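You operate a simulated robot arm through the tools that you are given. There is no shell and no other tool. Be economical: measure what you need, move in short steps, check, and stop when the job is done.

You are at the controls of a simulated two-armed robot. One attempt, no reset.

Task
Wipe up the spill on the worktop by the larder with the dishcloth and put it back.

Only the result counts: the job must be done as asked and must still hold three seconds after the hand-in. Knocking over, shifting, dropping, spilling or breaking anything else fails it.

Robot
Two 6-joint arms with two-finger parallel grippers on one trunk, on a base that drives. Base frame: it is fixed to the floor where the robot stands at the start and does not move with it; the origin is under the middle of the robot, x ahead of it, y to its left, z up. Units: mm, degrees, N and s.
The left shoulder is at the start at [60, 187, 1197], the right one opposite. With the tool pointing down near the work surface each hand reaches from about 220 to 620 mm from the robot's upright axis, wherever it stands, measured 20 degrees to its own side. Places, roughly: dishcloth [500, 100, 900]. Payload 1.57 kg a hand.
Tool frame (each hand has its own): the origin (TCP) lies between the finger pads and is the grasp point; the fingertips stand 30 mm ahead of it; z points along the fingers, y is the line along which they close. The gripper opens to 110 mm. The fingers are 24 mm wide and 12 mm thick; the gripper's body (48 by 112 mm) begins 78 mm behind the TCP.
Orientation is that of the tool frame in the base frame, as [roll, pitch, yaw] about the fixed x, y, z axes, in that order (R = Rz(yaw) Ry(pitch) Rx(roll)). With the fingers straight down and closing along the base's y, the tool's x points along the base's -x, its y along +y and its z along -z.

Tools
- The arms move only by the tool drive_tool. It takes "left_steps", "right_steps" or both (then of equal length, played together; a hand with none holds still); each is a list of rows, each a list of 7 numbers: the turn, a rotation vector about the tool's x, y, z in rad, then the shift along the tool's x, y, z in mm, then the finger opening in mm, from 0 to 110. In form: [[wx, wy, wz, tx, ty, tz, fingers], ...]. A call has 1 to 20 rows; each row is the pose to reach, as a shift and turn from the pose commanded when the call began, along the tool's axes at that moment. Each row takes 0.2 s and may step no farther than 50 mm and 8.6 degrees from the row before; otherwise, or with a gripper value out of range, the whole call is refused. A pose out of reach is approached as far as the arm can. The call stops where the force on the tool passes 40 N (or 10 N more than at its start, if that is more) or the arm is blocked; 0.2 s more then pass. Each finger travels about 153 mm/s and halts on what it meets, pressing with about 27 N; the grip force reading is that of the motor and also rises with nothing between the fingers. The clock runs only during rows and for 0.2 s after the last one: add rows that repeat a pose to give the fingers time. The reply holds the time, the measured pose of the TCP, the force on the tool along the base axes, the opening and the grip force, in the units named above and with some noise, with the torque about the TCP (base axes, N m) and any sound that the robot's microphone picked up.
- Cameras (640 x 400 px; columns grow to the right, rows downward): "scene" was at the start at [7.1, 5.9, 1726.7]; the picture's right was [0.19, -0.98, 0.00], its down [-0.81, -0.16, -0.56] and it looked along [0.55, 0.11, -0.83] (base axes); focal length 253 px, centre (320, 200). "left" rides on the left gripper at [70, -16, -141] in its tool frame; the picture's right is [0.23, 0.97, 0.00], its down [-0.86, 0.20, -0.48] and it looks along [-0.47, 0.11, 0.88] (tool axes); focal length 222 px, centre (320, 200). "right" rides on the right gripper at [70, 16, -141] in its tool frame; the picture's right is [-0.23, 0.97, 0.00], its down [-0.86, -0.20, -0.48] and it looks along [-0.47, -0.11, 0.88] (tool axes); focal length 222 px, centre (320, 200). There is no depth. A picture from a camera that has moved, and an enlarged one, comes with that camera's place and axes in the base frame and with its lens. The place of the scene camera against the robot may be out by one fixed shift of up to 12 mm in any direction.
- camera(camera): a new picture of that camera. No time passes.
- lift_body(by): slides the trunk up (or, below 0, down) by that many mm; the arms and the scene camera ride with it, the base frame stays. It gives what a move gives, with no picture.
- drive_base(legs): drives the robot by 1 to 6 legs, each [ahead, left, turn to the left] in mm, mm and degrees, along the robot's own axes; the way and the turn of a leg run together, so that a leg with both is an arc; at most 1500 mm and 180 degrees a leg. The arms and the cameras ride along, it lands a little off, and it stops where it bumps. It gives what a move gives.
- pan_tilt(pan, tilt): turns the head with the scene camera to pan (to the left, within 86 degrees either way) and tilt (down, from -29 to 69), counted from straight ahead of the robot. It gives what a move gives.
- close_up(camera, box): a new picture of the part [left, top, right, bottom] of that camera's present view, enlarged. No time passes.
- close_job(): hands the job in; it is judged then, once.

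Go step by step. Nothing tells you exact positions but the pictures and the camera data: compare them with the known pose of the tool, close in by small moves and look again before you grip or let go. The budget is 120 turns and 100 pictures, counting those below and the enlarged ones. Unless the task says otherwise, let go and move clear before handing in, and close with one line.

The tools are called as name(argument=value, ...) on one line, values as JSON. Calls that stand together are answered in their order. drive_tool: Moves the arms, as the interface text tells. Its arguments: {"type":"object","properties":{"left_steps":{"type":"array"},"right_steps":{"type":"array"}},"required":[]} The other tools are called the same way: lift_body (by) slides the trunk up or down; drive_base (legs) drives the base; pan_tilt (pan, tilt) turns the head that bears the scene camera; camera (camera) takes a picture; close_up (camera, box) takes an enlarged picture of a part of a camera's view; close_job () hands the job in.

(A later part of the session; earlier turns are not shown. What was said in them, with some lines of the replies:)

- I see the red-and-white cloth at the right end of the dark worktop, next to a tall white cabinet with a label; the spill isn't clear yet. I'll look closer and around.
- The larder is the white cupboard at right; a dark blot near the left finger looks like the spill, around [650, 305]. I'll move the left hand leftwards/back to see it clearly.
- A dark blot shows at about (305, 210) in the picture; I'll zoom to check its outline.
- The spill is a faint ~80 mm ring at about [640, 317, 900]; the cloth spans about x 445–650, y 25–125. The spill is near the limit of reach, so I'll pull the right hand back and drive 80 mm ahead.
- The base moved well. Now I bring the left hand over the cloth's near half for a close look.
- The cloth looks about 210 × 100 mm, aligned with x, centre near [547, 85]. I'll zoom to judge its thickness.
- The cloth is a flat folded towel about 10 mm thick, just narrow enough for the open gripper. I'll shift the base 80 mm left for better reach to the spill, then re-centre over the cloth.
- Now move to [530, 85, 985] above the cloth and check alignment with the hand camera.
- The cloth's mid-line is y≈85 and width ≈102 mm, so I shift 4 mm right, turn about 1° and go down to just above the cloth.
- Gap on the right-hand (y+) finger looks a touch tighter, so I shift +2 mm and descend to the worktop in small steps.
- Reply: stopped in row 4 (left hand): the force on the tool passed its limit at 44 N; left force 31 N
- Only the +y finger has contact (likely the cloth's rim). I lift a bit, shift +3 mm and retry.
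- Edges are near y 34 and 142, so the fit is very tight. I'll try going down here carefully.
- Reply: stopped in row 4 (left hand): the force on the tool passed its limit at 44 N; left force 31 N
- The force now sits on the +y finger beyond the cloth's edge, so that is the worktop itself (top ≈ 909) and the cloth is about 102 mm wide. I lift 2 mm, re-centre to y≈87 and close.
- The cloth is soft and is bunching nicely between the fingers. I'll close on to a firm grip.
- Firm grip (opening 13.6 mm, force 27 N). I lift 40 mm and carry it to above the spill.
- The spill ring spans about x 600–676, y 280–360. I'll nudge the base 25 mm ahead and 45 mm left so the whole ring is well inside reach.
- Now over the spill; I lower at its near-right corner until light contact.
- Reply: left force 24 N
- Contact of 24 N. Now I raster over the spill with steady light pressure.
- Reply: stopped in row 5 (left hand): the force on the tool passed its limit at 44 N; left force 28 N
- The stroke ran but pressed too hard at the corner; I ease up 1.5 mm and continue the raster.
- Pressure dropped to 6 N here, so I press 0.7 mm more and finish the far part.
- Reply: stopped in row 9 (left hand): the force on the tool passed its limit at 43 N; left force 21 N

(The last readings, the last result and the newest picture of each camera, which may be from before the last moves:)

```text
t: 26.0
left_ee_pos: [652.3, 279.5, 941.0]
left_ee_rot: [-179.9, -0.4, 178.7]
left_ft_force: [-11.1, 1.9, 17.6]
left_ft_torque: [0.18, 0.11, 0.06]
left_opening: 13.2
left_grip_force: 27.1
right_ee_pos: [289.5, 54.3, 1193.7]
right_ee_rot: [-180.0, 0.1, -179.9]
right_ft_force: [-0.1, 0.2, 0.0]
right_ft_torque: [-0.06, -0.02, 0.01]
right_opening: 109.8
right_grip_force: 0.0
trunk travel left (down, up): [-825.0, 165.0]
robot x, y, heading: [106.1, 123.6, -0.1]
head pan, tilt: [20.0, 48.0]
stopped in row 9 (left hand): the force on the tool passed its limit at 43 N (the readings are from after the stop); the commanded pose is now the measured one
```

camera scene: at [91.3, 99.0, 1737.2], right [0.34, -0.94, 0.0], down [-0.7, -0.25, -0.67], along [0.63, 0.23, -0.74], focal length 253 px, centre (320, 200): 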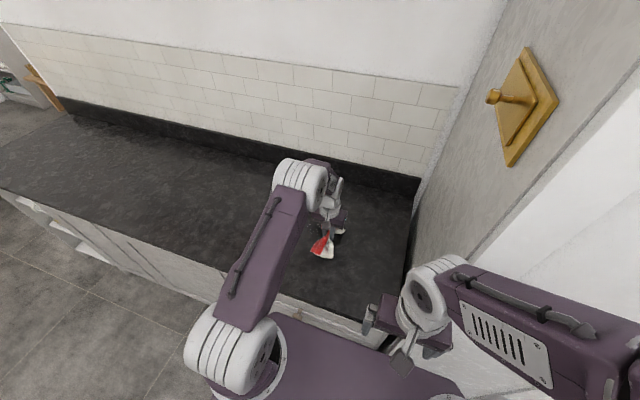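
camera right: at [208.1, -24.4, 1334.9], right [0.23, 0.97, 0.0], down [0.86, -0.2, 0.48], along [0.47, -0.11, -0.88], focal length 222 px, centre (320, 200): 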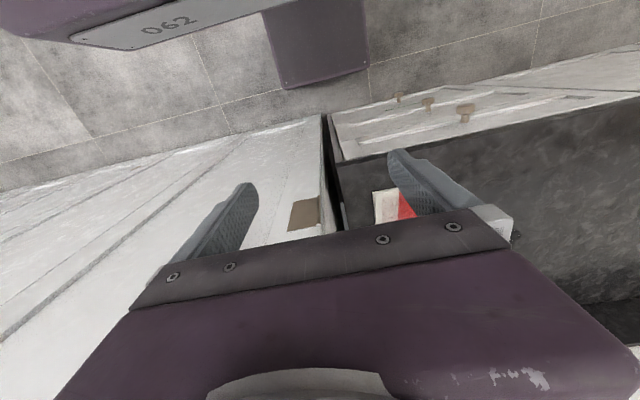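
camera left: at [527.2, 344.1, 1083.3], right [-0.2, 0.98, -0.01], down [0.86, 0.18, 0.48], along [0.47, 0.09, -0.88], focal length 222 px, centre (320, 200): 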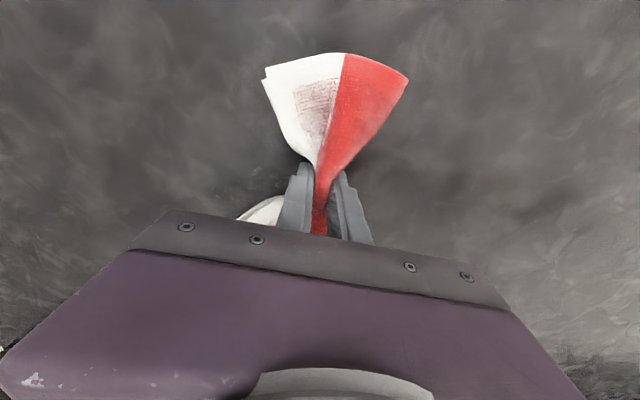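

Forward shifts jam slightly; I'll lift before each forward step.

drive_tool(left_steps=[[0, 0, 0, 0, 0, -10, 0], [0, 0, 0, -12, 0, -10, 0], [0, 0, 0, -12, 0, -0.5, 0], [0, 0, 0, -12, 28, -0.5, 0], [0, 0, 0, -12, 56, -0.5, 0], [0, 0, 0, -12, 84, -0.5, 0], [0, 0, 0, -12, 84, -10, 0], [0, 0, 0, -24, 84, -10, 0], [0, 0, 0, -24, 84, -0.5, 0], [0, 0, 0, -24, 56, -0.5, 0], [0, 0, 0, -24, 28, -0.5, 0], [0, 0, 0, -24, 0, -0.5, 0]])

camera(camera="left")

```text
t: 28.6
left_ee_pos: [675.6, 280.3, 939.8]
left_ee_rot: [-179.8, -0.3, 178.8]
left_ft_force: [0.0, 9.7, 18.3]
left_ft_torque: [0.41, -0.24, 0.03]
left_opening: 13.6
left_grip_force: 27.0
right_ee_pos: [290.5, 53.9, 1194.6]
right_ee_rot: [-180.0, 0.1, -179.8]
right_ft_force: [0.8, 0.3, -0.4]
right_ft_torque: [0.01, -0.02, -0.01]
right_opening: 110.0
right_grip_force: 0.0
trunk travel left (down, up): [-825.0, 165.0]
robot x, y, heading: [102.2, 127.3, 0.1]
head pan, tilt: [20.0, 48.0]
```

```text
62 pictures are left
camera left: at [607.7, 265.5, 1083.9], right [-0.21, 0.98, 0.0], down [0.86, 0.18, 0.47], along [0.47, 0.1, -0.88], focal length 222 px, centre (320, 200)
```

left: 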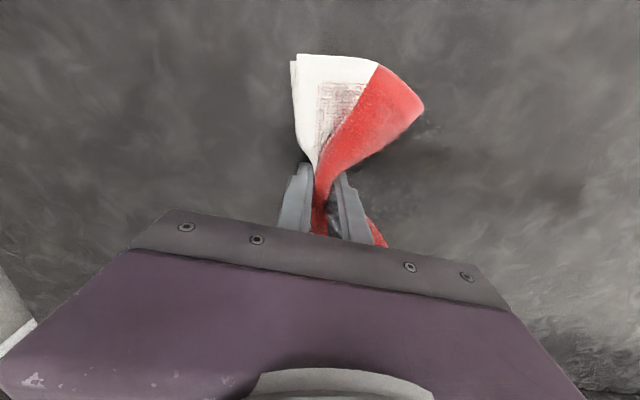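

The ring area has been covered. I lift and carry the cloth back toward its place, then inspect the spill area.

drive_tool(left_steps=[[0, 0, 0, 0, 0, -25, 0], [0, 0, 0, 0, 0, -45, 0], [0, 0, 0, 35, -30, -45, 0], [0, 0, 0, 70, -65, -45, 0], [0, 0, 0, 105, -100, -45, 0], [0, 0, 0, 135, -135, -45, 0], [0, 0, 0, 142, -175, -45, 0], [0, 0, 0, 142, -193, -45, 0], [0, 0, 0, 142, -193, -45, 0]])

camera(camera="left")

camera(camera="scene")

```text
t: 30.6
left_ee_pos: [533.1, 90.1, 985.2]
left_ee_rot: [-179.8, -0.4, 178.9]
left_ft_force: [0.0, -0.5, -0.4]
left_ft_torque: [-0.07, 0.0, -0.04]
left_opening: 13.2
left_grip_force: 26.7
right_ee_pos: [292.8, 52.5, 1192.3]
right_ee_rot: [180.0, 0.0, -179.9]
right_ft_force: [0.3, 0.4, 0.7]
right_ft_torque: [-0.01, 0.01, 0.01]
right_opening: 110.0
right_grip_force: 0.1
trunk travel left (down, up): [-825.0, 165.0]
robot x, y, heading: [101.3, 122.2, 0.0]
head pan, tilt: [20.0, 48.0]
```

```text
61 pictures are left
camera left: at [463.0, 75.5, 1129.4], right [-0.21, 0.98, 0.0], down [0.86, 0.18, 0.47], along [0.46, 0.1, -0.88], focal length 222 px, centre (320, 200)
```

left: 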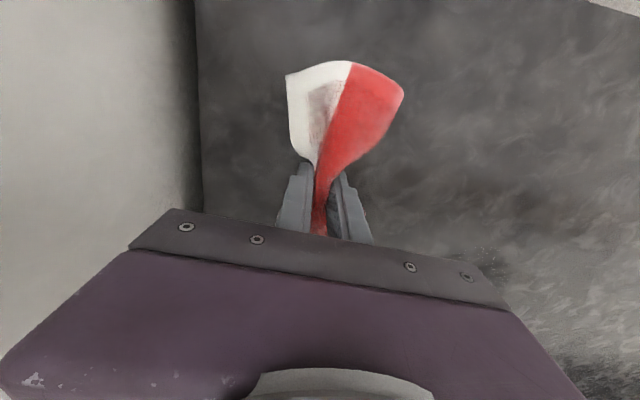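

```text
60 pictures are left
camera scene: at [115.6, 143.7, 1737.2], right [0.34, -0.94, 0.0], down [-0.7, -0.25, -0.67], along [0.63, 0.23, -0.74], focal length 253 px, centre (320, 200)
```

scene: 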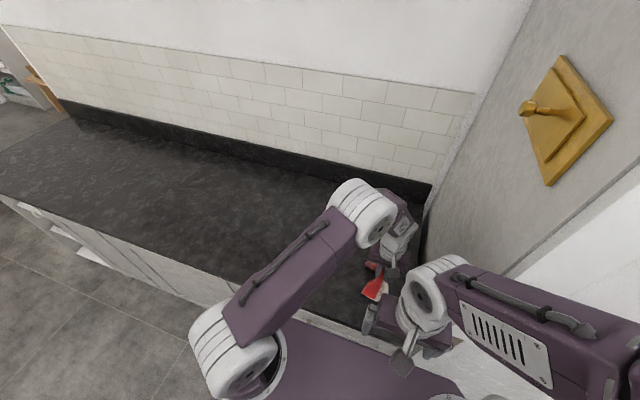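

The spill spot is partly hidden by the arm; I zoom in at the left camera's edge patch and raise the hand/shift the head if needed.

close_up(camera="left", box=[420, 210, 560, 310])

drive_tool(left_steps=[[0, 0, 0, 20, 0, -40, 0], [0, 0, 0, 40, 0, -80, 0], [0, 0, 0, 60, 20, -120, 0], [0, 0, 0, 60, 20, -120, 0]])

camera(camera="scene")

camera(camera="left")

```text
4.00 times, centred on (490, 260) of left
camera zoom: at [463.0, 75.5, 1129.4], right [-0.21, 0.98, 0.0], down [0.86, 0.18, 0.47], along [0.46, 0.1, -0.88], focal length 888 px, centre (-360, -40)
```

zoom: 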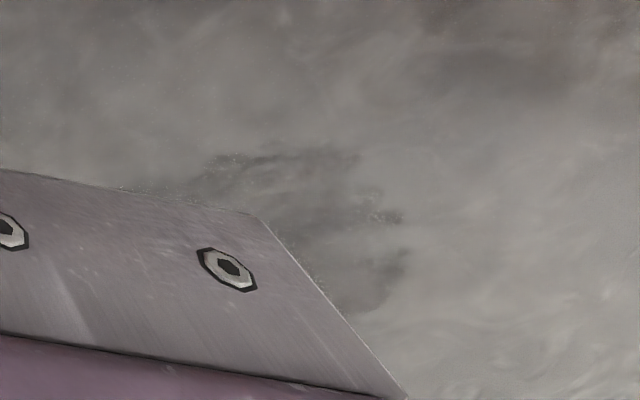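

```text
t: 31.6
left_ee_pos: [474.4, 111.6, 1106.5]
left_ee_rot: [-179.8, -0.5, 178.8]
left_ft_force: [-0.2, 0.0, 0.5]
left_ft_torque: [-0.03, 0.02, -0.01]
left_opening: 13.1
left_grip_force: 27.3
right_ee_pos: [292.8, 52.8, 1192.1]
right_ee_rot: [179.9, -0.1, 180.0]
right_ft_force: [0.7, 0.6, -0.1]
right_ft_torque: [0.02, -0.01, -0.02]
right_opening: 109.9
right_grip_force: 0.1
trunk travel left (down, up): [-825.0, 165.0]
robot x, y, heading: [102.5, 124.1, 0.4]
head pan, tilt: [20.0, 48.0]
```

```text
58 pictures are left
camera scene: at [116.4, 142.8, 1737.2], right [0.34, -0.94, 0.0], down [-0.7, -0.25, -0.67], along [0.63, 0.23, -0.74], focal length 253 px, centre (320, 200)
```

scene: 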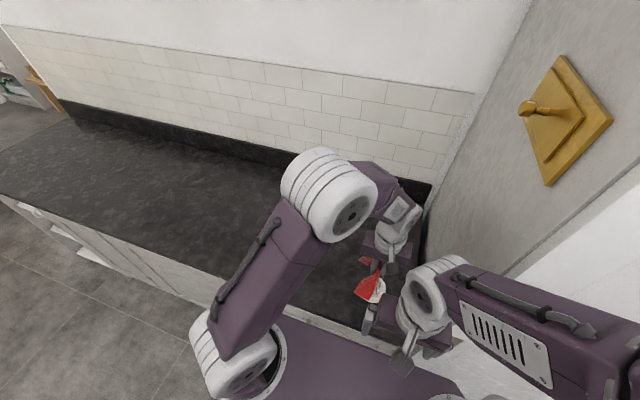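

```text
57 pictures are left
camera left: at [404.9, 96.3, 1250.0], right [-0.21, 0.98, 0.0], down [0.86, 0.18, 0.47], along [0.46, 0.1, -0.88], focal length 222 px, centre (320, 200)
```

left: 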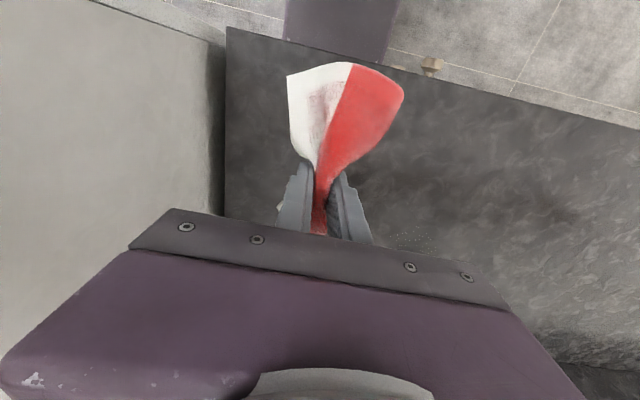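

Ragged remains seem visible. I'll place the hand camera beside the spill for a proper unobstructed look.

drive_tool(left_steps=[[0, 0, 0, -40, 15, 10, 0], [0, 0, 0, -80, 30, 25, 0], [0, 0, 0, -120, 45, 40, 0], [0, 0, 0, -160, 60, 55, 0], [0, 0, 0, -195, 75, 70, 0], [0, 0, 0, -205, 88, 80, 0], [0, 0, 0, -205, 88, 80, 0]])

camera(camera="left")

close_up(camera="left", box=[370, 60, 570, 220])

```text
t: 33.2
left_ee_pos: [678.5, 195.3, 1023.5]
left_ee_rot: [-179.8, -0.5, 178.8]
left_ft_force: [0.5, 0.5, 0.4]
left_ft_torque: [0.01, 0.03, 0.02]
left_opening: 12.9
left_grip_force: 27.1
right_ee_pos: [290.9, 53.1, 1192.6]
right_ee_rot: [-179.9, -0.1, 180.0]
right_ft_force: [-0.7, -0.5, 0.0]
right_ft_torque: [0.03, 0.0, 0.01]
right_opening: 109.9
right_grip_force: 0.0
trunk travel left (down, up): [-825.0, 165.0]
robot x, y, heading: [103.9, 125.0, 0.0]
head pan, tilt: [20.0, 48.0]
```

```text
56 pictures are left
camera left: at [609.8, 180.7, 1167.6], right [-0.21, 0.98, 0.0], down [0.86, 0.18, 0.47], along [0.46, 0.1, -0.88], focal length 222 px, centre (320, 200)
```

left: 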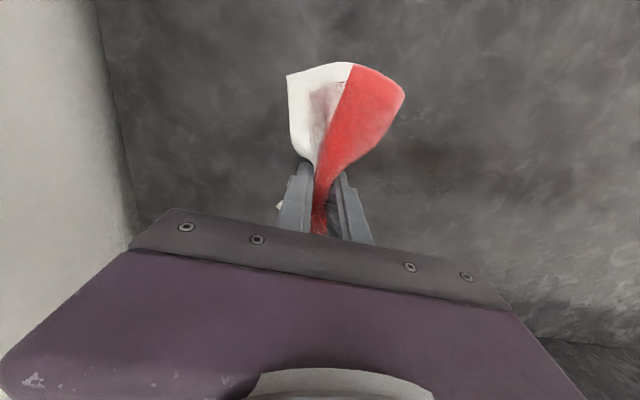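

```text
2.50 times, centred on (470, 140) of left
camera zoom: at [609.8, 180.7, 1167.6], right [-0.21, 0.98, 0.0], down [0.86, 0.18, 0.47], along [0.46, 0.1, -0.88], focal length 555 px, centre (-55, 350)
```

zoom: 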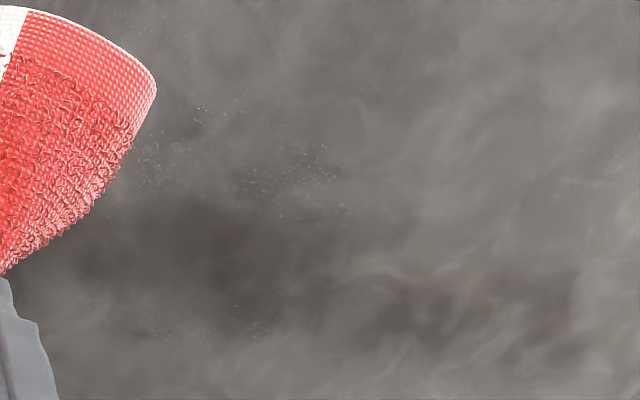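

close_up(camera="left", box=[395, 85, 485, 155])

close_up(camera="left", box=[375, 130, 485, 210])

close_up(camera="scene", box=[290, 210, 370, 274])

```text
5.71 times, centred on (440, 120) of left
camera zoom: at [609.8, 180.7, 1167.6], right [-0.21, 0.98, 0.0], down [0.86, 0.18, 0.47], along [0.46, 0.1, -0.88], focal length 1269 px, centre (-366, 657)
```

zoom: 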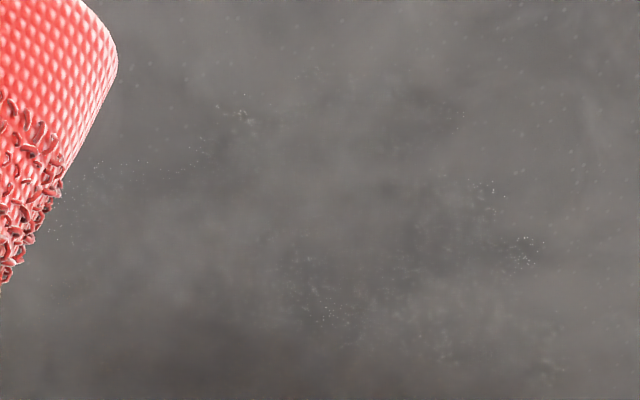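

```text
5.00 times, centred on (430, 170) of left
camera zoom: at [609.8, 180.7, 1167.6], right [-0.21, 0.98, 0.0], down [0.86, 0.18, 0.47], along [0.46, 0.1, -0.88], focal length 1111 px, centre (-230, 350)
```

zoom: 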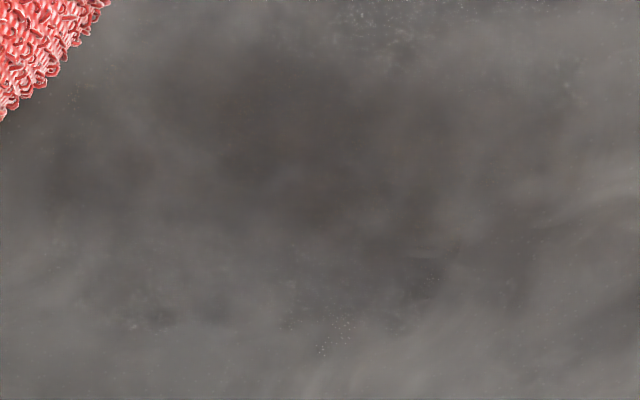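

```text
6.25 times, centred on (330, 242) of scene
camera zoom: at [115.3, 142.9, 1737.2], right [0.34, -0.94, 0.0], down [-0.7, -0.25, -0.67], along [0.63, 0.23, -0.74], focal length 1580 px, centre (258, -62)
```

zoom: 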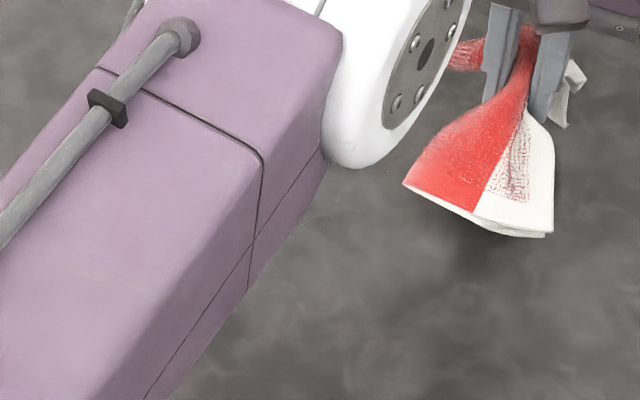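

Fringed speckles suggest there may be a residue. I'll swing the left arm out to the left so the head camera sees the spot as at the start.

drive_tool(left_steps=[[0, 0, 0, 30, 30, -20, 0], [0, 0, 0, 60, 65, -40, 0], [0, 0, 0, 90, 100, -60, 0], [0, 0, 0, 120, 135, -80, 0], [0, 0, 0, 150, 170, -80, 0], [0, 0, 0, 180, 205, -80, 0], [0, 0, 0, 210, 240, -80, 0], [0, 0, 0, 238, 275, -80, 0], [0, 0, 0, 250, 310, -80, 0], [0, 0, 0, 250, 310, -80, 0]])

camera(camera="scene")

close_up(camera="scene", box=[290, 210, 370, 270])

```text
refused: row 2 steps farther than a row can; nothing moved
```

```text
51 pictures are left
camera scene: at [115.3, 142.9, 1737.2], right [0.34, -0.94, 0.0], down [-0.7, -0.25, -0.67], along [0.63, 0.23, -0.74], focal length 253 px, centre (320, 200)
```

scene: 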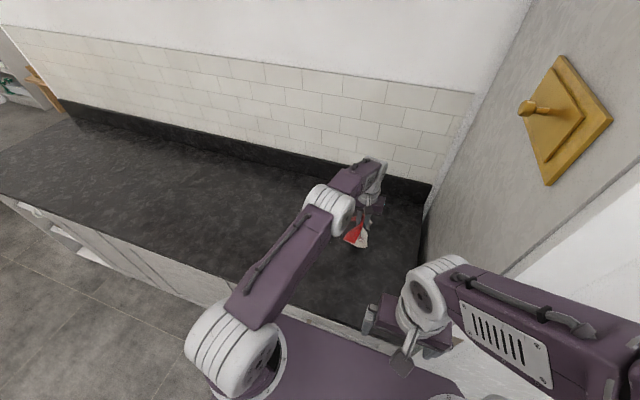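

```text
6.67 times, centred on (330, 240) of scene
camera zoom: at [115.3, 142.9, 1737.2], right [0.34, -0.94, 0.0], down [-0.7, -0.25, -0.67], along [0.63, 0.23, -0.74], focal length 1685 px, centre (253, -67)
```

zoom: 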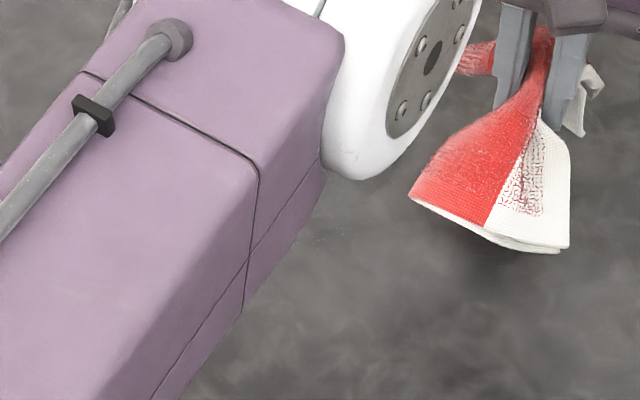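

The move was refused for a step too long; I repeat with smaller steps.

drive_tool(left_steps=[[0, 0, 0, 20, 25, -20, 0], [0, 0, 0, 40, 50, -40, 0], [0, 0, 0, 60, 80, -60, 0], [0, 0, 0, 85, 110, -75, 0], [0, 0, 0, 110, 145, -80, 0], [0, 0, 0, 135, 180, -80, 0], [0, 0, 0, 160, 215, -80, 0], [0, 0, 0, 185, 250, -80, 0], [0, 0, 0, 210, 285, -80, 0], [0, 0, 0, 235, 310, -80, 0], [0, 0, 0, 250, 325, -80, 0]])

camera(camera="scene")

close_up(camera="scene", box=[280, 205, 380, 270])

```text
t: 35.6
left_ee_pos: [438.0, 526.1, 1103.8]
left_ee_rot: [-179.9, -0.3, 178.7]
left_ft_force: [0.1, 0.6, 0.2]
left_ft_torque: [0.02, 0.0, 0.01]
left_opening: 13.5
left_grip_force: 27.5
right_ee_pos: [292.6, 53.3, 1193.2]
right_ee_rot: [-179.9, 0.0, -179.9]
right_ft_force: [-1.3, 0.5, 0.4]
right_ft_torque: [-0.01, 0.01, 0.0]
right_opening: 110.1
right_grip_force: 0.0
trunk travel left (down, up): [-825.0, 165.0]
robot x, y, heading: [105.6, 123.4, -0.1]
head pan, tilt: [20.0, 48.0]
```

```text
49 pictures are left
camera scene: at [115.1, 143.7, 1737.2], right [0.34, -0.94, 0.0], down [-0.7, -0.25, -0.67], along [0.63, 0.23, -0.74], focal length 253 px, centre (320, 200)
```

scene: 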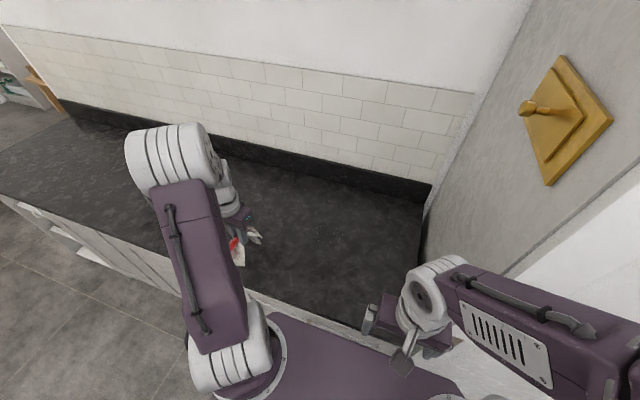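

```text
6.15 times, centred on (330, 238) of scene
camera zoom: at [115.1, 143.7, 1737.2], right [0.34, -0.94, 0.0], down [-0.7, -0.25, -0.67], along [0.63, 0.23, -0.74], focal length 1555 px, centre (258, -31)
```

zoom: 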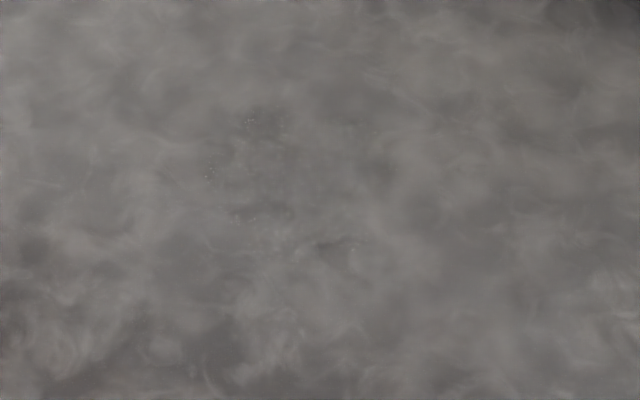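

The ring is gone; a few specks seem left. I'll zoom further.

close_up(camera="scene", box=[304, 215, 348, 250])

```text
11.43 times, centred on (326, 232) of scene
camera zoom: at [115.1, 143.7, 1737.2], right [0.34, -0.94, 0.0], down [-0.7, -0.25, -0.67], along [0.63, 0.23, -0.74], focal length 2888 px, centre (251, -171)
```

zoom: 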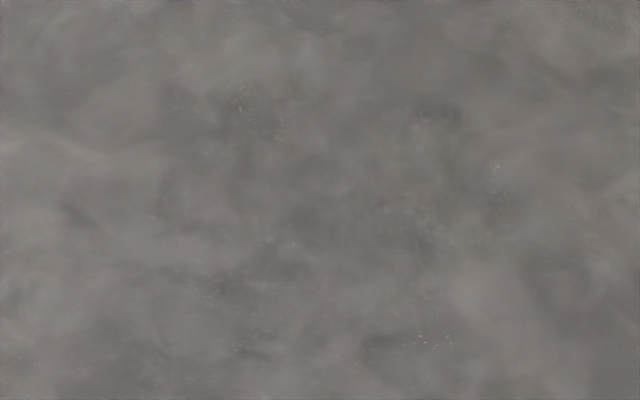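

Some thin specks may remain toward the far and left sides, so I'll do a second wider pass. First shift the base 80 mm left for reach and bring the cloth back over the spot.

drive_base(legs=[[5, 80, 0]])

drive_tool(left_steps=[[0, 0, 0, -20, -40, 10, 0], [0, 0, 0, -40, -80, 25, 0], [0, 0, 0, -60, -120, 45, 0], [0, 0, 0, -80, -160, 65, 0], [0, 0, 0, -100, -200, 85, 0], [0, 0, 0, -120, -240, 100, 0], [0, 0, 0, -140, -280, 115, 0], [0, 0, 0, -160, -320, 125, 0], [0, 0, 0, -160, -335, 130, 0], [0, 0, 0, -160, -335, 130, 0]])

```text
t: 36.7
left_ee_pos: [444.2, 599.2, 1105.7]
left_ee_rot: [179.8, -0.4, 178.7]
left_ft_force: [0.1, -0.6, 0.6]
left_ft_torque: [-0.01, 0.02, -0.01]
left_opening: 13.2
left_grip_force: 26.8
right_ee_pos: [296.3, 128.9, 1193.6]
right_ee_rot: [179.9, 0.0, -180.0]
right_ft_force: [0.0, -0.3, 0.3]
right_ft_torque: [0.03, -0.01, 0.01]
right_opening: 110.1
right_grip_force: 0.0
trunk travel left (down, up): [-825.0, 165.0]
robot x, y, heading: [107.5, 203.8, -0.1]
head pan, tilt: [20.0, 48.0]
```

```text
t: 38.9
left_ee_pos: [594.6, 265.4, 975.2]
left_ee_rot: [-179.8, -0.4, 178.7]
left_ft_force: [-0.2, -0.2, 0.3]
left_ft_torque: [-0.03, -0.01, -0.01]
left_opening: 13.2
left_grip_force: 27.3
right_ee_pos: [297.3, 133.6, 1193.7]
right_ee_rot: [-180.0, 0.0, 179.9]
right_ft_force: [0.3, 0.3, 0.6]
right_ft_torque: [0.02, -0.01, -0.01]
right_opening: 109.8
right_grip_force: 0.1
trunk travel left (down, up): [-825.0, 165.0]
robot x, y, heading: [113.0, 202.3, 0.2]
head pan, tilt: [20.0, 48.0]
```

Second pass, with lifts between strokes.

drive_tool(left_steps=[[0, 0, 0, 0, 0, 30, 0], [0, 0, 0, 0, 0, 34.7, 0], [0, 0, 0, 0, 29, 34.7, 0], [0, 0, 0, 0, 58, 34.7, 0], [0, 0, 0, 0, 87, 34.7, 0], [0, 0, 0, 0, 116, 34.7, 0], [0, 0, 0, -14, 116, 24, 0], [0, 0, 0, -14, 116, 34.7, 0], [0, 0, 0, -14, 87, 34.7, 0], [0, 0, 0, -14, 58, 34.7, 0], [0, 0, 0, -14, 29, 34.7, 0], [0, 0, 0, -14, 0, 34.7, 0], [0, 0, 0, -28, 0, 24, 0], [0, 0, 0, -28, 0, 34.7, 0], [0, 0, 0, -28, 29, 34.7, 0], [0, 0, 0, -28, 58, 34.7, 0], [0, 0, 0, -28, 87, 34.7, 0], [0, 0, 0, -28, 116, 34.7, 0]])

```text
t: 42.7
left_ee_pos: [625.2, 380.3, 940.6]
left_ee_rot: [-179.8, -0.2, 178.6]
left_ft_force: [1.0, -5.3, 10.3]
left_ft_torque: [-0.1, -0.14, -0.03]
left_opening: 13.2
left_grip_force: 26.6
right_ee_pos: [296.2, 131.5, 1194.4]
right_ee_rot: [180.0, 0.1, -179.9]
right_ft_force: [-0.3, -0.1, -0.4]
right_ft_torque: [0.02, 0.03, 0.01]
right_opening: 109.9
right_grip_force: 0.0
trunk travel left (down, up): [-825.0, 165.0]
robot x, y, heading: [110.7, 198.8, 0.1]
head pan, tilt: [20.0, 48.0]
```

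drive_tool(left_steps=[[0, 0, 0, -13, 0, -10, 0], [0, 0, 0, -13, 0, 0.6, 0], [0, 0, 0, -13, -29, 0.6, 0], [0, 0, 0, -13, -58, 0.6, 0], [0, 0, 0, -13, -87, 0.6, 0], [0, 0, 0, -13, -116, 0.6, 0], [0, 0, 0, -26, -116, -10, 0], [0, 0, 0, -26, -116, 0.6, 0], [0, 0, 0, -26, -87, 0.6, 0], [0, 0, 0, -26, -58, 0.6, 0], [0, 0, 0, -26, -29, 0.6, 0], [0, 0, 0, -26, 0, 0.6, 0], [0, 0, 0, -39, 0, -10, 0], [0, 0, 0, -39, 0, 0.6, 0], [0, 0, 0, -39, -29, 0.6, 0], [0, 0, 0, -39, -58, 0.6, 0], [0, 0, 0, -39, -87, 0.6, 0], [0, 0, 0, -39, -116, 0.6, 0]])

```text
t: 46.5
left_ee_pos: [660.6, 265.9, 940.6]
left_ee_rot: [-179.9, -0.2, 178.8]
left_ft_force: [-0.5, 11.7, 18.7]
left_ft_torque: [0.55, -0.22, 0.03]
left_opening: 13.7
left_grip_force: 27.6
right_ee_pos: [295.5, 134.3, 1193.8]
right_ee_rot: [-179.9, 0.1, 180.0]
right_ft_force: [0.5, -0.4, 0.8]
right_ft_torque: [-0.01, -0.01, -0.01]
right_opening: 109.9
right_grip_force: 0.1
trunk travel left (down, up): [-825.0, 165.0]
robot x, y, heading: [107.4, 201.6, -0.1]
head pan, tilt: [20.0, 48.0]
```

drive_tool(left_steps=[[0, 0, 0, -13, 0, -10, 0], [0, 0, 0, -13, 0, 0, 0], [0, 0, 0, -13, 29, 0, 0], [0, 0, 0, -13, 58, 0, 0], [0, 0, 0, -13, 87, 0, 0], [0, 0, 0, -13, 116, 0, 0], [0, 0, 0, -27, 116, -10, 0], [0, 0, 0, -27, 116, 0, 0], [0, 0, 0, -27, 87, 0, 0], [0, 0, 0, -27, 58, 0, 0], [0, 0, 0, -27, 29, 0, 0], [0, 0, 0, -27, 0, 0, 0], [0, 0, 0, -41, 0, -10, 0], [0, 0, 0, -41, 0, 0, 0], [0, 0, 0, -41, 29, 0, 0], [0, 0, 0, -41, 58, 0, 0], [0, 0, 0, -41, 87, 0, 0], [0, 0, 0, -41, 116, 0, 0]])

```text
t: 50.3
left_ee_pos: [693.6, 379.9, 941.2]
left_ee_rot: [-179.8, -0.3, 178.8]
left_ft_force: [-0.9, -1.6, 3.0]
left_ft_torque: [-0.05, -0.09, -0.05]
left_opening: 12.9
left_grip_force: 26.7
left hand out of reach, approached as far as the arm can: row 12, 13, 14, 15, 16, 17, 18
right_ee_pos: [297.9, 134.4, 1191.2]
right_ee_rot: [-180.0, 0.1, -179.9]
right_ft_force: [0.0, 0.5, 0.0]
right_ft_torque: [-0.01, 0.0, 0.02]
right_opening: 109.9
right_grip_force: 0.1
trunk travel left (down, up): [-825.0, 165.0]
robot x, y, heading: [109.2, 204.0, 0.2]
head pan, tilt: [20.0, 48.0]
```

Second pass finished. I lift, swing the arm left, and look at the spot.

drive_tool(left_steps=[[0, 0, 0, 5, 0, -30, 0], [0, 0, 0, 20, 0, -60, 0], [0, 0, 0, 50, 25, -80, 0], [0, 0, 0, 80, 50, -100, 0], [0, 0, 0, 110, 75, -120, 0], [0, 0, 0, 140, 105, -130, 0], [0, 0, 0, 170, 135, -140, 0], [0, 0, 0, 200, 165, -150, 0], [0, 0, 0, 225, 190, -160, 0], [0, 0, 0, 240, 215, -160, 0]])

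drive_base(legs=[[0, -80, 0]])

camera(camera="scene")

close_up(camera="scene", box=[280, 205, 380, 270])

close_up(camera="scene", box=[304, 215, 348, 250])

```text
t: 52.5
left_ee_pos: [458.7, 601.2, 1100.9]
left_ee_rot: [-179.7, -0.4, 178.6]
left_ft_force: [-0.3, 0.7, 0.0]
left_ft_torque: [0.03, 0.0, 0.01]
left_opening: 13.0
left_grip_force: 26.7
right_ee_pos: [296.4, 133.8, 1191.9]
right_ee_rot: [-179.9, 0.1, -179.9]
right_ft_force: [0.3, 0.0, -0.3]
right_ft_torque: [-0.01, 0.0, -0.01]
right_opening: 109.9
right_grip_force: 0.0
trunk travel left (down, up): [-825.0, 165.0]
robot x, y, heading: [107.9, 204.0, -0.1]
head pan, tilt: [20.0, 48.0]
```

```text
t: 53.5
left_ee_pos: [458.9, 525.2, 1100.6]
left_ee_rot: [-179.6, -0.4, 178.7]
left_ft_force: [0.3, 1.1, 0.2]
left_ft_torque: [0.01, 0.0, 0.01]
left_opening: 13.1
left_grip_force: 27.2
right_ee_pos: [297.5, 59.3, 1193.8]
right_ee_rot: [-179.7, 0.0, 180.0]
right_ft_force: [0.7, 0.4, 0.0]
right_ft_torque: [-0.05, -0.01, 0.01]
right_opening: 109.8
right_grip_force: 0.1
trunk travel left (down, up): [-825.0, 165.0]
robot x, y, heading: [107.2, 122.8, -0.0]
head pan, tilt: [20.0, 48.0]
```

```text
46 pictures are left
camera scene: at [120.8, 150.7, 1737.0], right [0.34, -0.94, 0.0], down [-0.7, -0.26, -0.67], along [0.63, 0.23, -0.74], focal length 253 px, centre (320, 200)
```

scene: 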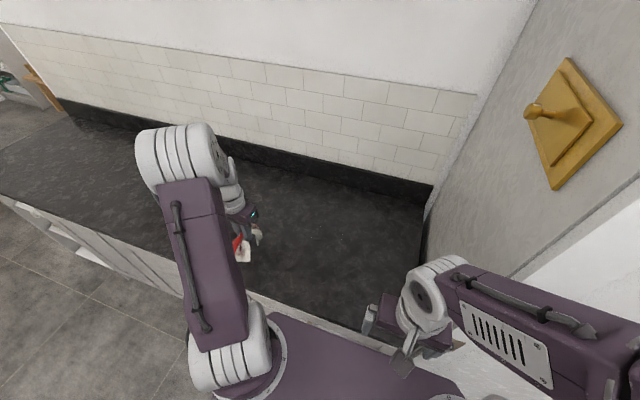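

```text
6.15 times, centred on (330, 238) of scene
camera zoom: at [120.8, 150.7, 1737.0], right [0.34, -0.94, 0.0], down [-0.7, -0.26, -0.67], along [0.63, 0.23, -0.74], focal length 1555 px, centre (258, -31)
```

zoom: 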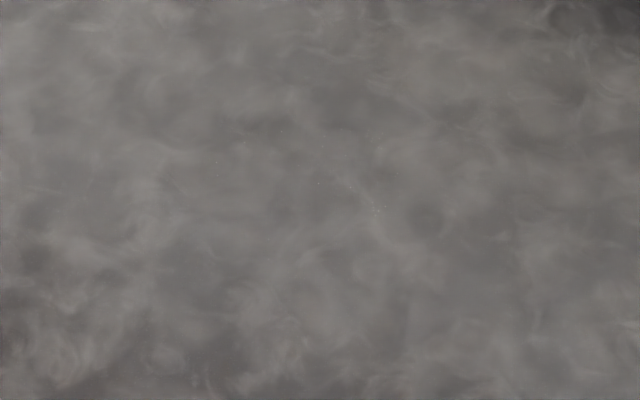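

```text
11.43 times, centred on (326, 232) of scene
camera zoom: at [120.8, 150.7, 1737.0], right [0.34, -0.94, 0.0], down [-0.7, -0.26, -0.67], along [0.63, 0.23, -0.74], focal length 2888 px, centre (251, -171)
```

zoom: 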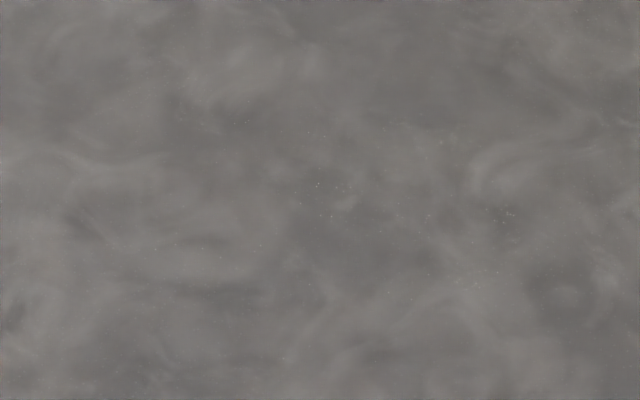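

The outline is gone. I'll return toward the cloth's place and recheck from the oblique hand-camera angle that showed residue before.

drive_tool(left_steps=[[0, 0, 0, -9, -45, 0, 0], [0, 0, 0, -18, -90, 0, 0], [0, 0, 0, -27, -135, 0, 0], [0, 0, 0, -36, -180, 0, 0], [0, 0, 0, -45, -225, 10, 0], [0, 0, 0, -54, -270, 25, 0], [0, 0, 0, -63, -310, 45, 0], [0, 0, 0, -72, -350, 65, 0], [0, 0, 0, -76, -390, 85, 0], [0, 0, 0, -76, -425, 105, 0], [0, 0, 0, -76, -434, 115, 0], [0, 0, 0, -76, -434, 115, 0]])

camera(camera="left")

close_up(camera="left", box=[420, 210, 560, 310])

```text
t: 56.1
left_ee_pos: [525.1, 86.0, 987.0]
left_ee_rot: [-179.8, -0.4, 178.7]
left_ft_force: [-0.2, -0.7, -0.5]
left_ft_torque: [0.0, -0.01, -0.02]
left_opening: 13.1
left_grip_force: 26.5
right_ee_pos: [296.6, 53.9, 1192.8]
right_ee_rot: [-180.0, 0.0, -179.9]
right_ft_force: [0.4, -0.2, -0.1]
right_ft_torque: [-0.01, 0.02, 0.02]
right_opening: 110.0
right_grip_force: 0.1
trunk travel left (down, up): [-825.0, 165.0]
robot x, y, heading: [109.5, 125.4, 0.0]
head pan, tilt: [20.0, 48.0]
```

```text
43 pictures are left
camera left: at [455.9, 71.3, 1131.1], right [-0.21, 0.98, 0.0], down [0.86, 0.18, 0.47], along [0.46, 0.1, -0.88], focal length 222 px, centre (320, 200)
```

left: 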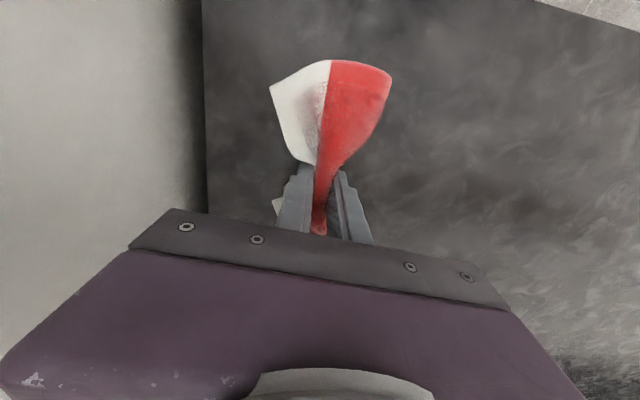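

```text
4.00 times, centred on (490, 260) of left
camera zoom: at [455.9, 71.3, 1131.1], right [-0.21, 0.98, 0.0], down [0.86, 0.18, 0.47], along [0.46, 0.1, -0.88], focal length 888 px, centre (-360, -40)
```

zoom: 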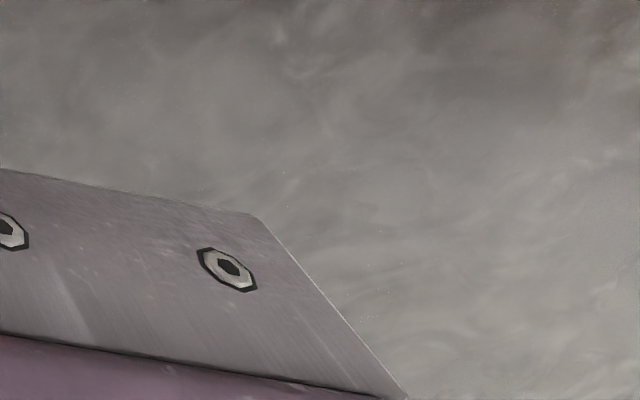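

The residue patch is gone in this view. I'll check the far half too by moving the hand forward 110 mm.

drive_tool(left_steps=[[0, 0, 0, -40, 10, 0, 0], [0, 0, 0, -80, 20, 0, 0], [0, 0, 0, -115, 20, 0, 0], [0, 0, 0, -115, 20, 0, 0]])

close_up(camera="left", box=[400, 120, 600, 270])

```text
t: 57.1
left_ee_pos: [639.4, 102.1, 985.5]
left_ee_rot: [-179.8, -0.5, 178.7]
left_ft_force: [-0.2, 0.7, 0.2]
left_ft_torque: [0.03, -0.01, 0.01]
left_opening: 13.2
left_grip_force: 27.1
right_ee_pos: [297.5, 53.2, 1193.3]
right_ee_rot: [-180.0, 0.0, 179.9]
right_ft_force: [-0.3, -0.2, 0.3]
right_ft_torque: [0.02, 0.0, 0.01]
right_opening: 109.8
right_grip_force: 0.0
trunk travel left (down, up): [-825.0, 165.0]
robot x, y, heading: [106.3, 122.9, -0.1]
head pan, tilt: [20.0, 48.0]
```

```text
2.67 times, centred on (500, 195) of left
camera zoom: at [570.9, 88.0, 1130.3], right [-0.21, 0.98, 0.0], down [0.86, 0.18, 0.47], along [0.46, 0.1, -0.88], focal length 592 px, centre (-160, 213)
```

zoom: 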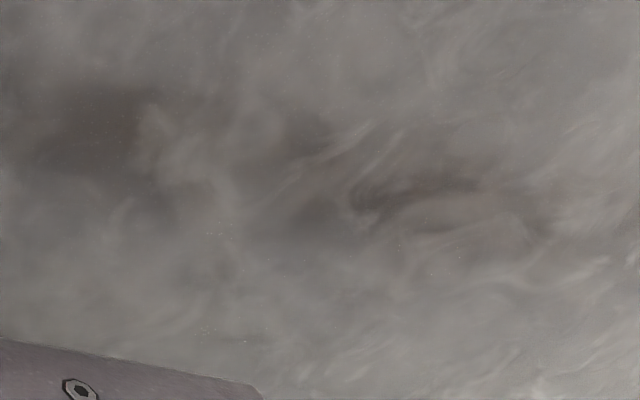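

The whole area looks clean. Now I go back to the original grasp spot [534, 87] to lay the cloth down.

drive_tool(left_steps=[[0, 0, 0, 40, -8, 0, 0], [0, 0, 0, 80, -15, 0, 0], [0, 0, 0, 106, -15, 0, 0], [0, 0, 0, 106, -15, 20, 0], [0, 0, 0, 106, -15, 36, 0], [0, 0, 0, 106, -15, 44, 0], [0, 0, 0, 106, -15, 44, 0]])

camera(camera="left")

close_up(camera="scene", box=[310, 200, 430, 320])

```text
t: 58.7
left_ee_pos: [532.1, 89.4, 943.5]
left_ee_rot: [-179.8, -0.4, 178.7]
left_ft_force: [-0.4, -0.2, 0.8]
left_ft_torque: [0.02, -0.01, -0.02]
left_opening: 13.1
left_grip_force: 27.4
right_ee_pos: [297.3, 53.7, 1192.2]
right_ee_rot: [180.0, 0.0, -180.0]
right_ft_force: [0.0, 0.1, -0.4]
right_ft_torque: [0.0, 0.0, 0.0]
right_opening: 109.9
right_grip_force: 0.1
trunk travel left (down, up): [-825.0, 165.0]
robot x, y, heading: [110.5, 124.0, -0.0]
head pan, tilt: [20.0, 48.0]
```

```text
40 pictures are left
camera left: at [463.8, 75.4, 1086.8], right [-0.21, 0.98, 0.0], down [0.86, 0.18, 0.47], along [0.46, 0.1, -0.88], focal length 222 px, centre (320, 200)
```

left: 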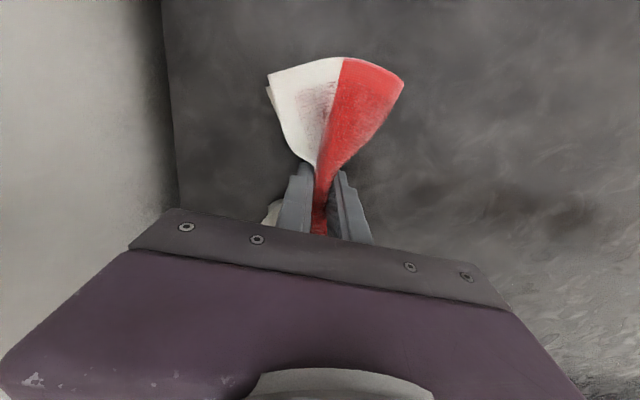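

```text
3.33 times, centred on (370, 260) of scene
camera zoom: at [120.8, 143.2, 1737.2], right [0.34, -0.94, 0.0], down [-0.7, -0.25, -0.67], along [0.63, 0.23, -0.74], focal length 842 px, centre (153, 0)
```

zoom: 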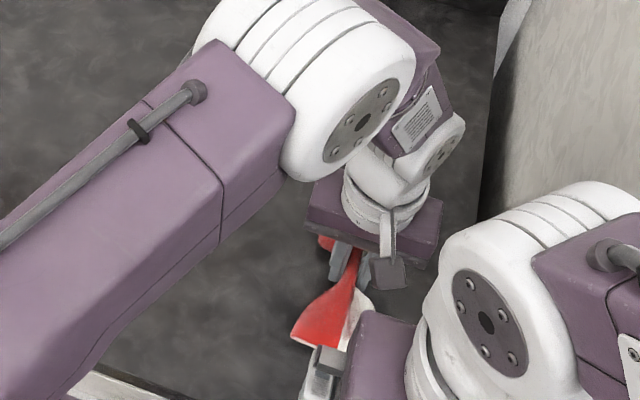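

It's over its old place; I lower 2 mm more, open fully and rise straight up.

drive_tool(left_steps=[[0, 0, 0, -1, -2, 1.8, 0], [0, 0, 0, -1, -2, 1.8, 20], [0, 0, 0, -1, -2, 1.8, 50], [0, 0, 0, -1, -2, 1.8, 80], [0, 0, 0, -1, -2, 1.8, 110], [0, 0, 0, -1, -2, 1.8, 110]])

camera(camera="left")

```text
t: 60.1
left_ee_pos: [534.1, 87.4, 942.4]
left_ee_rot: [-179.8, -0.5, 178.7]
left_ft_force: [0.8, 0.7, 0.3]
left_ft_torque: [0.0, -0.01, -0.02]
left_opening: 109.9
left_grip_force: 0.1
right_ee_pos: [297.7, 52.8, 1192.1]
right_ee_rot: [-179.9, -0.1, -179.9]
right_ft_force: [0.5, 0.5, -1.8]
right_ft_torque: [0.01, -0.04, 0.01]
right_opening: 109.9
right_grip_force: 0.0
trunk travel left (down, up): [-825.0, 165.0]
robot x, y, heading: [110.8, 124.6, 0.0]
head pan, tilt: [20.0, 48.0]
```

```text
38 pictures are left
camera left: at [465.0, 73.3, 1085.1], right [-0.21, 0.98, 0.0], down [0.86, 0.18, 0.47], along [0.46, 0.1, -0.88], focal length 222 px, centre (320, 200)
```

left: 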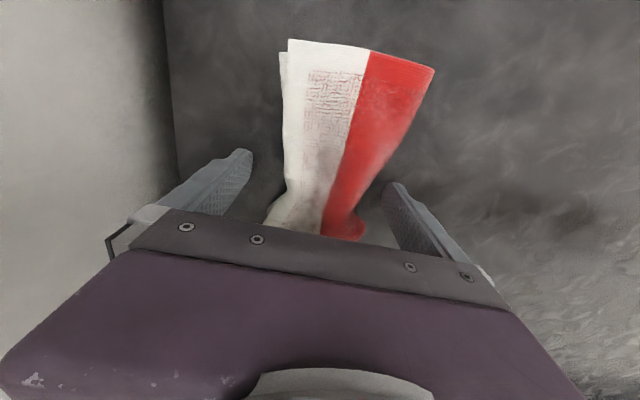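

The cloth springs open nicely; I rise straight up and view it.

drive_tool(left_steps=[[0, 0, 0, 0, 0, -20, 110], [0, 0, 0, 0, 0, -50, 110], [0, 0, 0, 0, 0, -90, 110], [0, 0, 0, 0, 0, -120, 110], [0, 0, 0, 25, 0, -120, 110], [0, 0, 0, 25, 0, -120, 110]])

camera(camera="left")

close_up(camera="left", box=[250, 60, 410, 240])

```text
t: 61.5
left_ee_pos: [510.7, 87.2, 1062.2]
left_ee_rot: [-179.9, -0.4, 178.7]
left_ft_force: [-0.3, 0.8, 0.1]
left_ft_torque: [0.02, -0.01, 0.03]
left_opening: 110.2
left_grip_force: 0.1
right_ee_pos: [298.4, 54.5, 1191.7]
right_ee_rot: [180.0, -0.1, -180.0]
right_ft_force: [-0.1, 0.0, 0.6]
right_ft_torque: [0.0, 0.02, -0.01]
right_opening: 110.0
right_grip_force: 0.0
trunk travel left (down, up): [-825.0, 165.0]
robot x, y, heading: [106.4, 119.9, -0.1]
head pan, tilt: [20.0, 48.0]
```

```text
37 pictures are left
camera left: at [441.3, 73.7, 1206.2], right [-0.21, 0.98, 0.0], down [0.86, 0.18, 0.47], along [0.46, 0.1, -0.88], focal length 222 px, centre (320, 200)
```

left: 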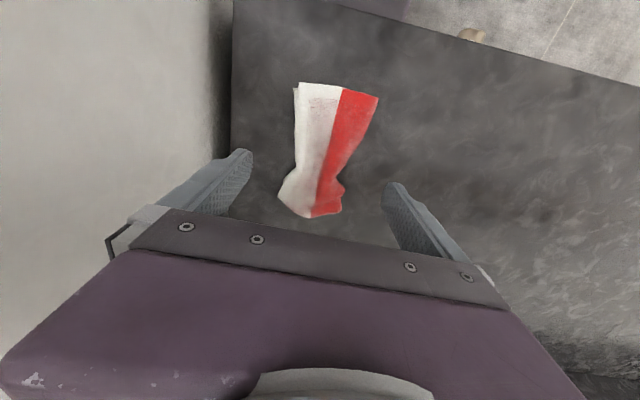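

```text
2.22 times, centred on (330, 150) of left
camera zoom: at [441.3, 73.7, 1206.2], right [-0.21, 0.98, 0.0], down [0.86, 0.18, 0.47], along [0.46, 0.1, -0.88], focal length 494 px, centre (298, 311)
```

zoom: 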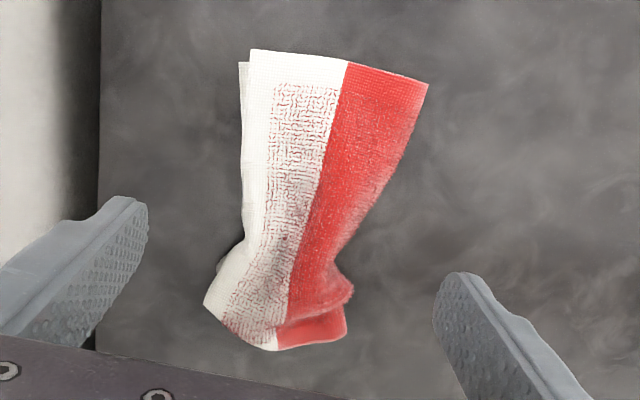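

The cloth lies back in its place, within ~20 mm, only slightly rumpled. I move the hand clear and take a last look.

drive_tool(left_steps=[[0, 0, 0, 20, 35, -20, 110], [0, 0, 0, 40, 75, -40, 110], [0, 0, 0, 60, 115, -60, 110], [0, 0, 0, 70, 160, -70, 110], [0, 0, 0, 75, 205, -75, 110], [0, 0, 0, 80, 250, -75, 110], [0, 0, 0, 80, 295, -75, 110], [0, 0, 0, 80, 340, -75, 110], [0, 0, 0, 80, 385, -75, 110], [0, 0, 0, 80, 420, -75, 110]])

camera(camera="scene")

close_up(camera="scene", box=[260, 190, 420, 310])

```text
t: 63.7
left_ee_pos: [441.0, 512.6, 1135.9]
left_ee_rot: [-179.7, -0.5, 178.7]
left_ft_force: [0.3, 0.5, 0.6]
left_ft_torque: [-0.03, -0.01, -0.02]
left_opening: 109.6
left_grip_force: 0.1
right_ee_pos: [297.9, 54.2, 1193.5]
right_ee_rot: [-179.9, 0.0, 180.0]
right_ft_force: [0.3, 0.1, 0.2]
right_ft_torque: [-0.03, 0.02, -0.01]
right_opening: 110.1
right_grip_force: 0.1
trunk travel left (down, up): [-825.0, 165.0]
robot x, y, heading: [109.0, 123.9, 0.1]
head pan, tilt: [20.0, 48.0]
```

```text
35 pictures are left
camera scene: at [120.9, 145.1, 1737.2], right [0.34, -0.94, 0.0], down [-0.7, -0.25, -0.67], along [0.63, 0.23, -0.74], focal length 253 px, centre (320, 200)
```

scene: 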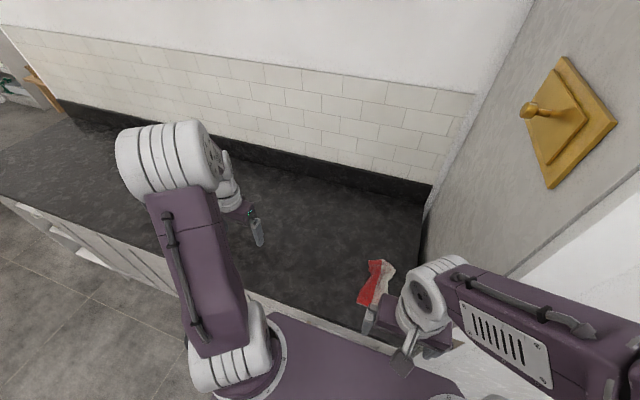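

```text
3.33 times, centred on (340, 250) of scene
camera zoom: at [120.9, 145.1, 1737.2], right [0.34, -0.94, 0.0], down [-0.7, -0.25, -0.67], along [0.63, 0.23, -0.74], focal length 842 px, centre (253, 33)
```

zoom: 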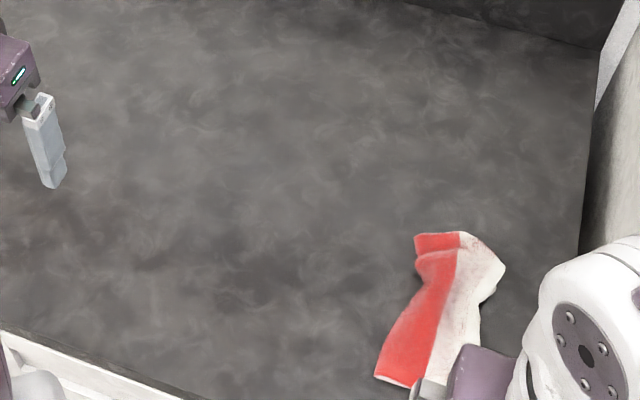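

The worktop is clean, the cloth is back in its spot and both hands are clear. I'm handing in.

close_job()

```text
The job is handed in.
```

I wiped up the spill by the larder in two passes, and the last pictures show no trace of it. The dishcloth is back about 20 mm from where it lay, with its far end a little crumpled.
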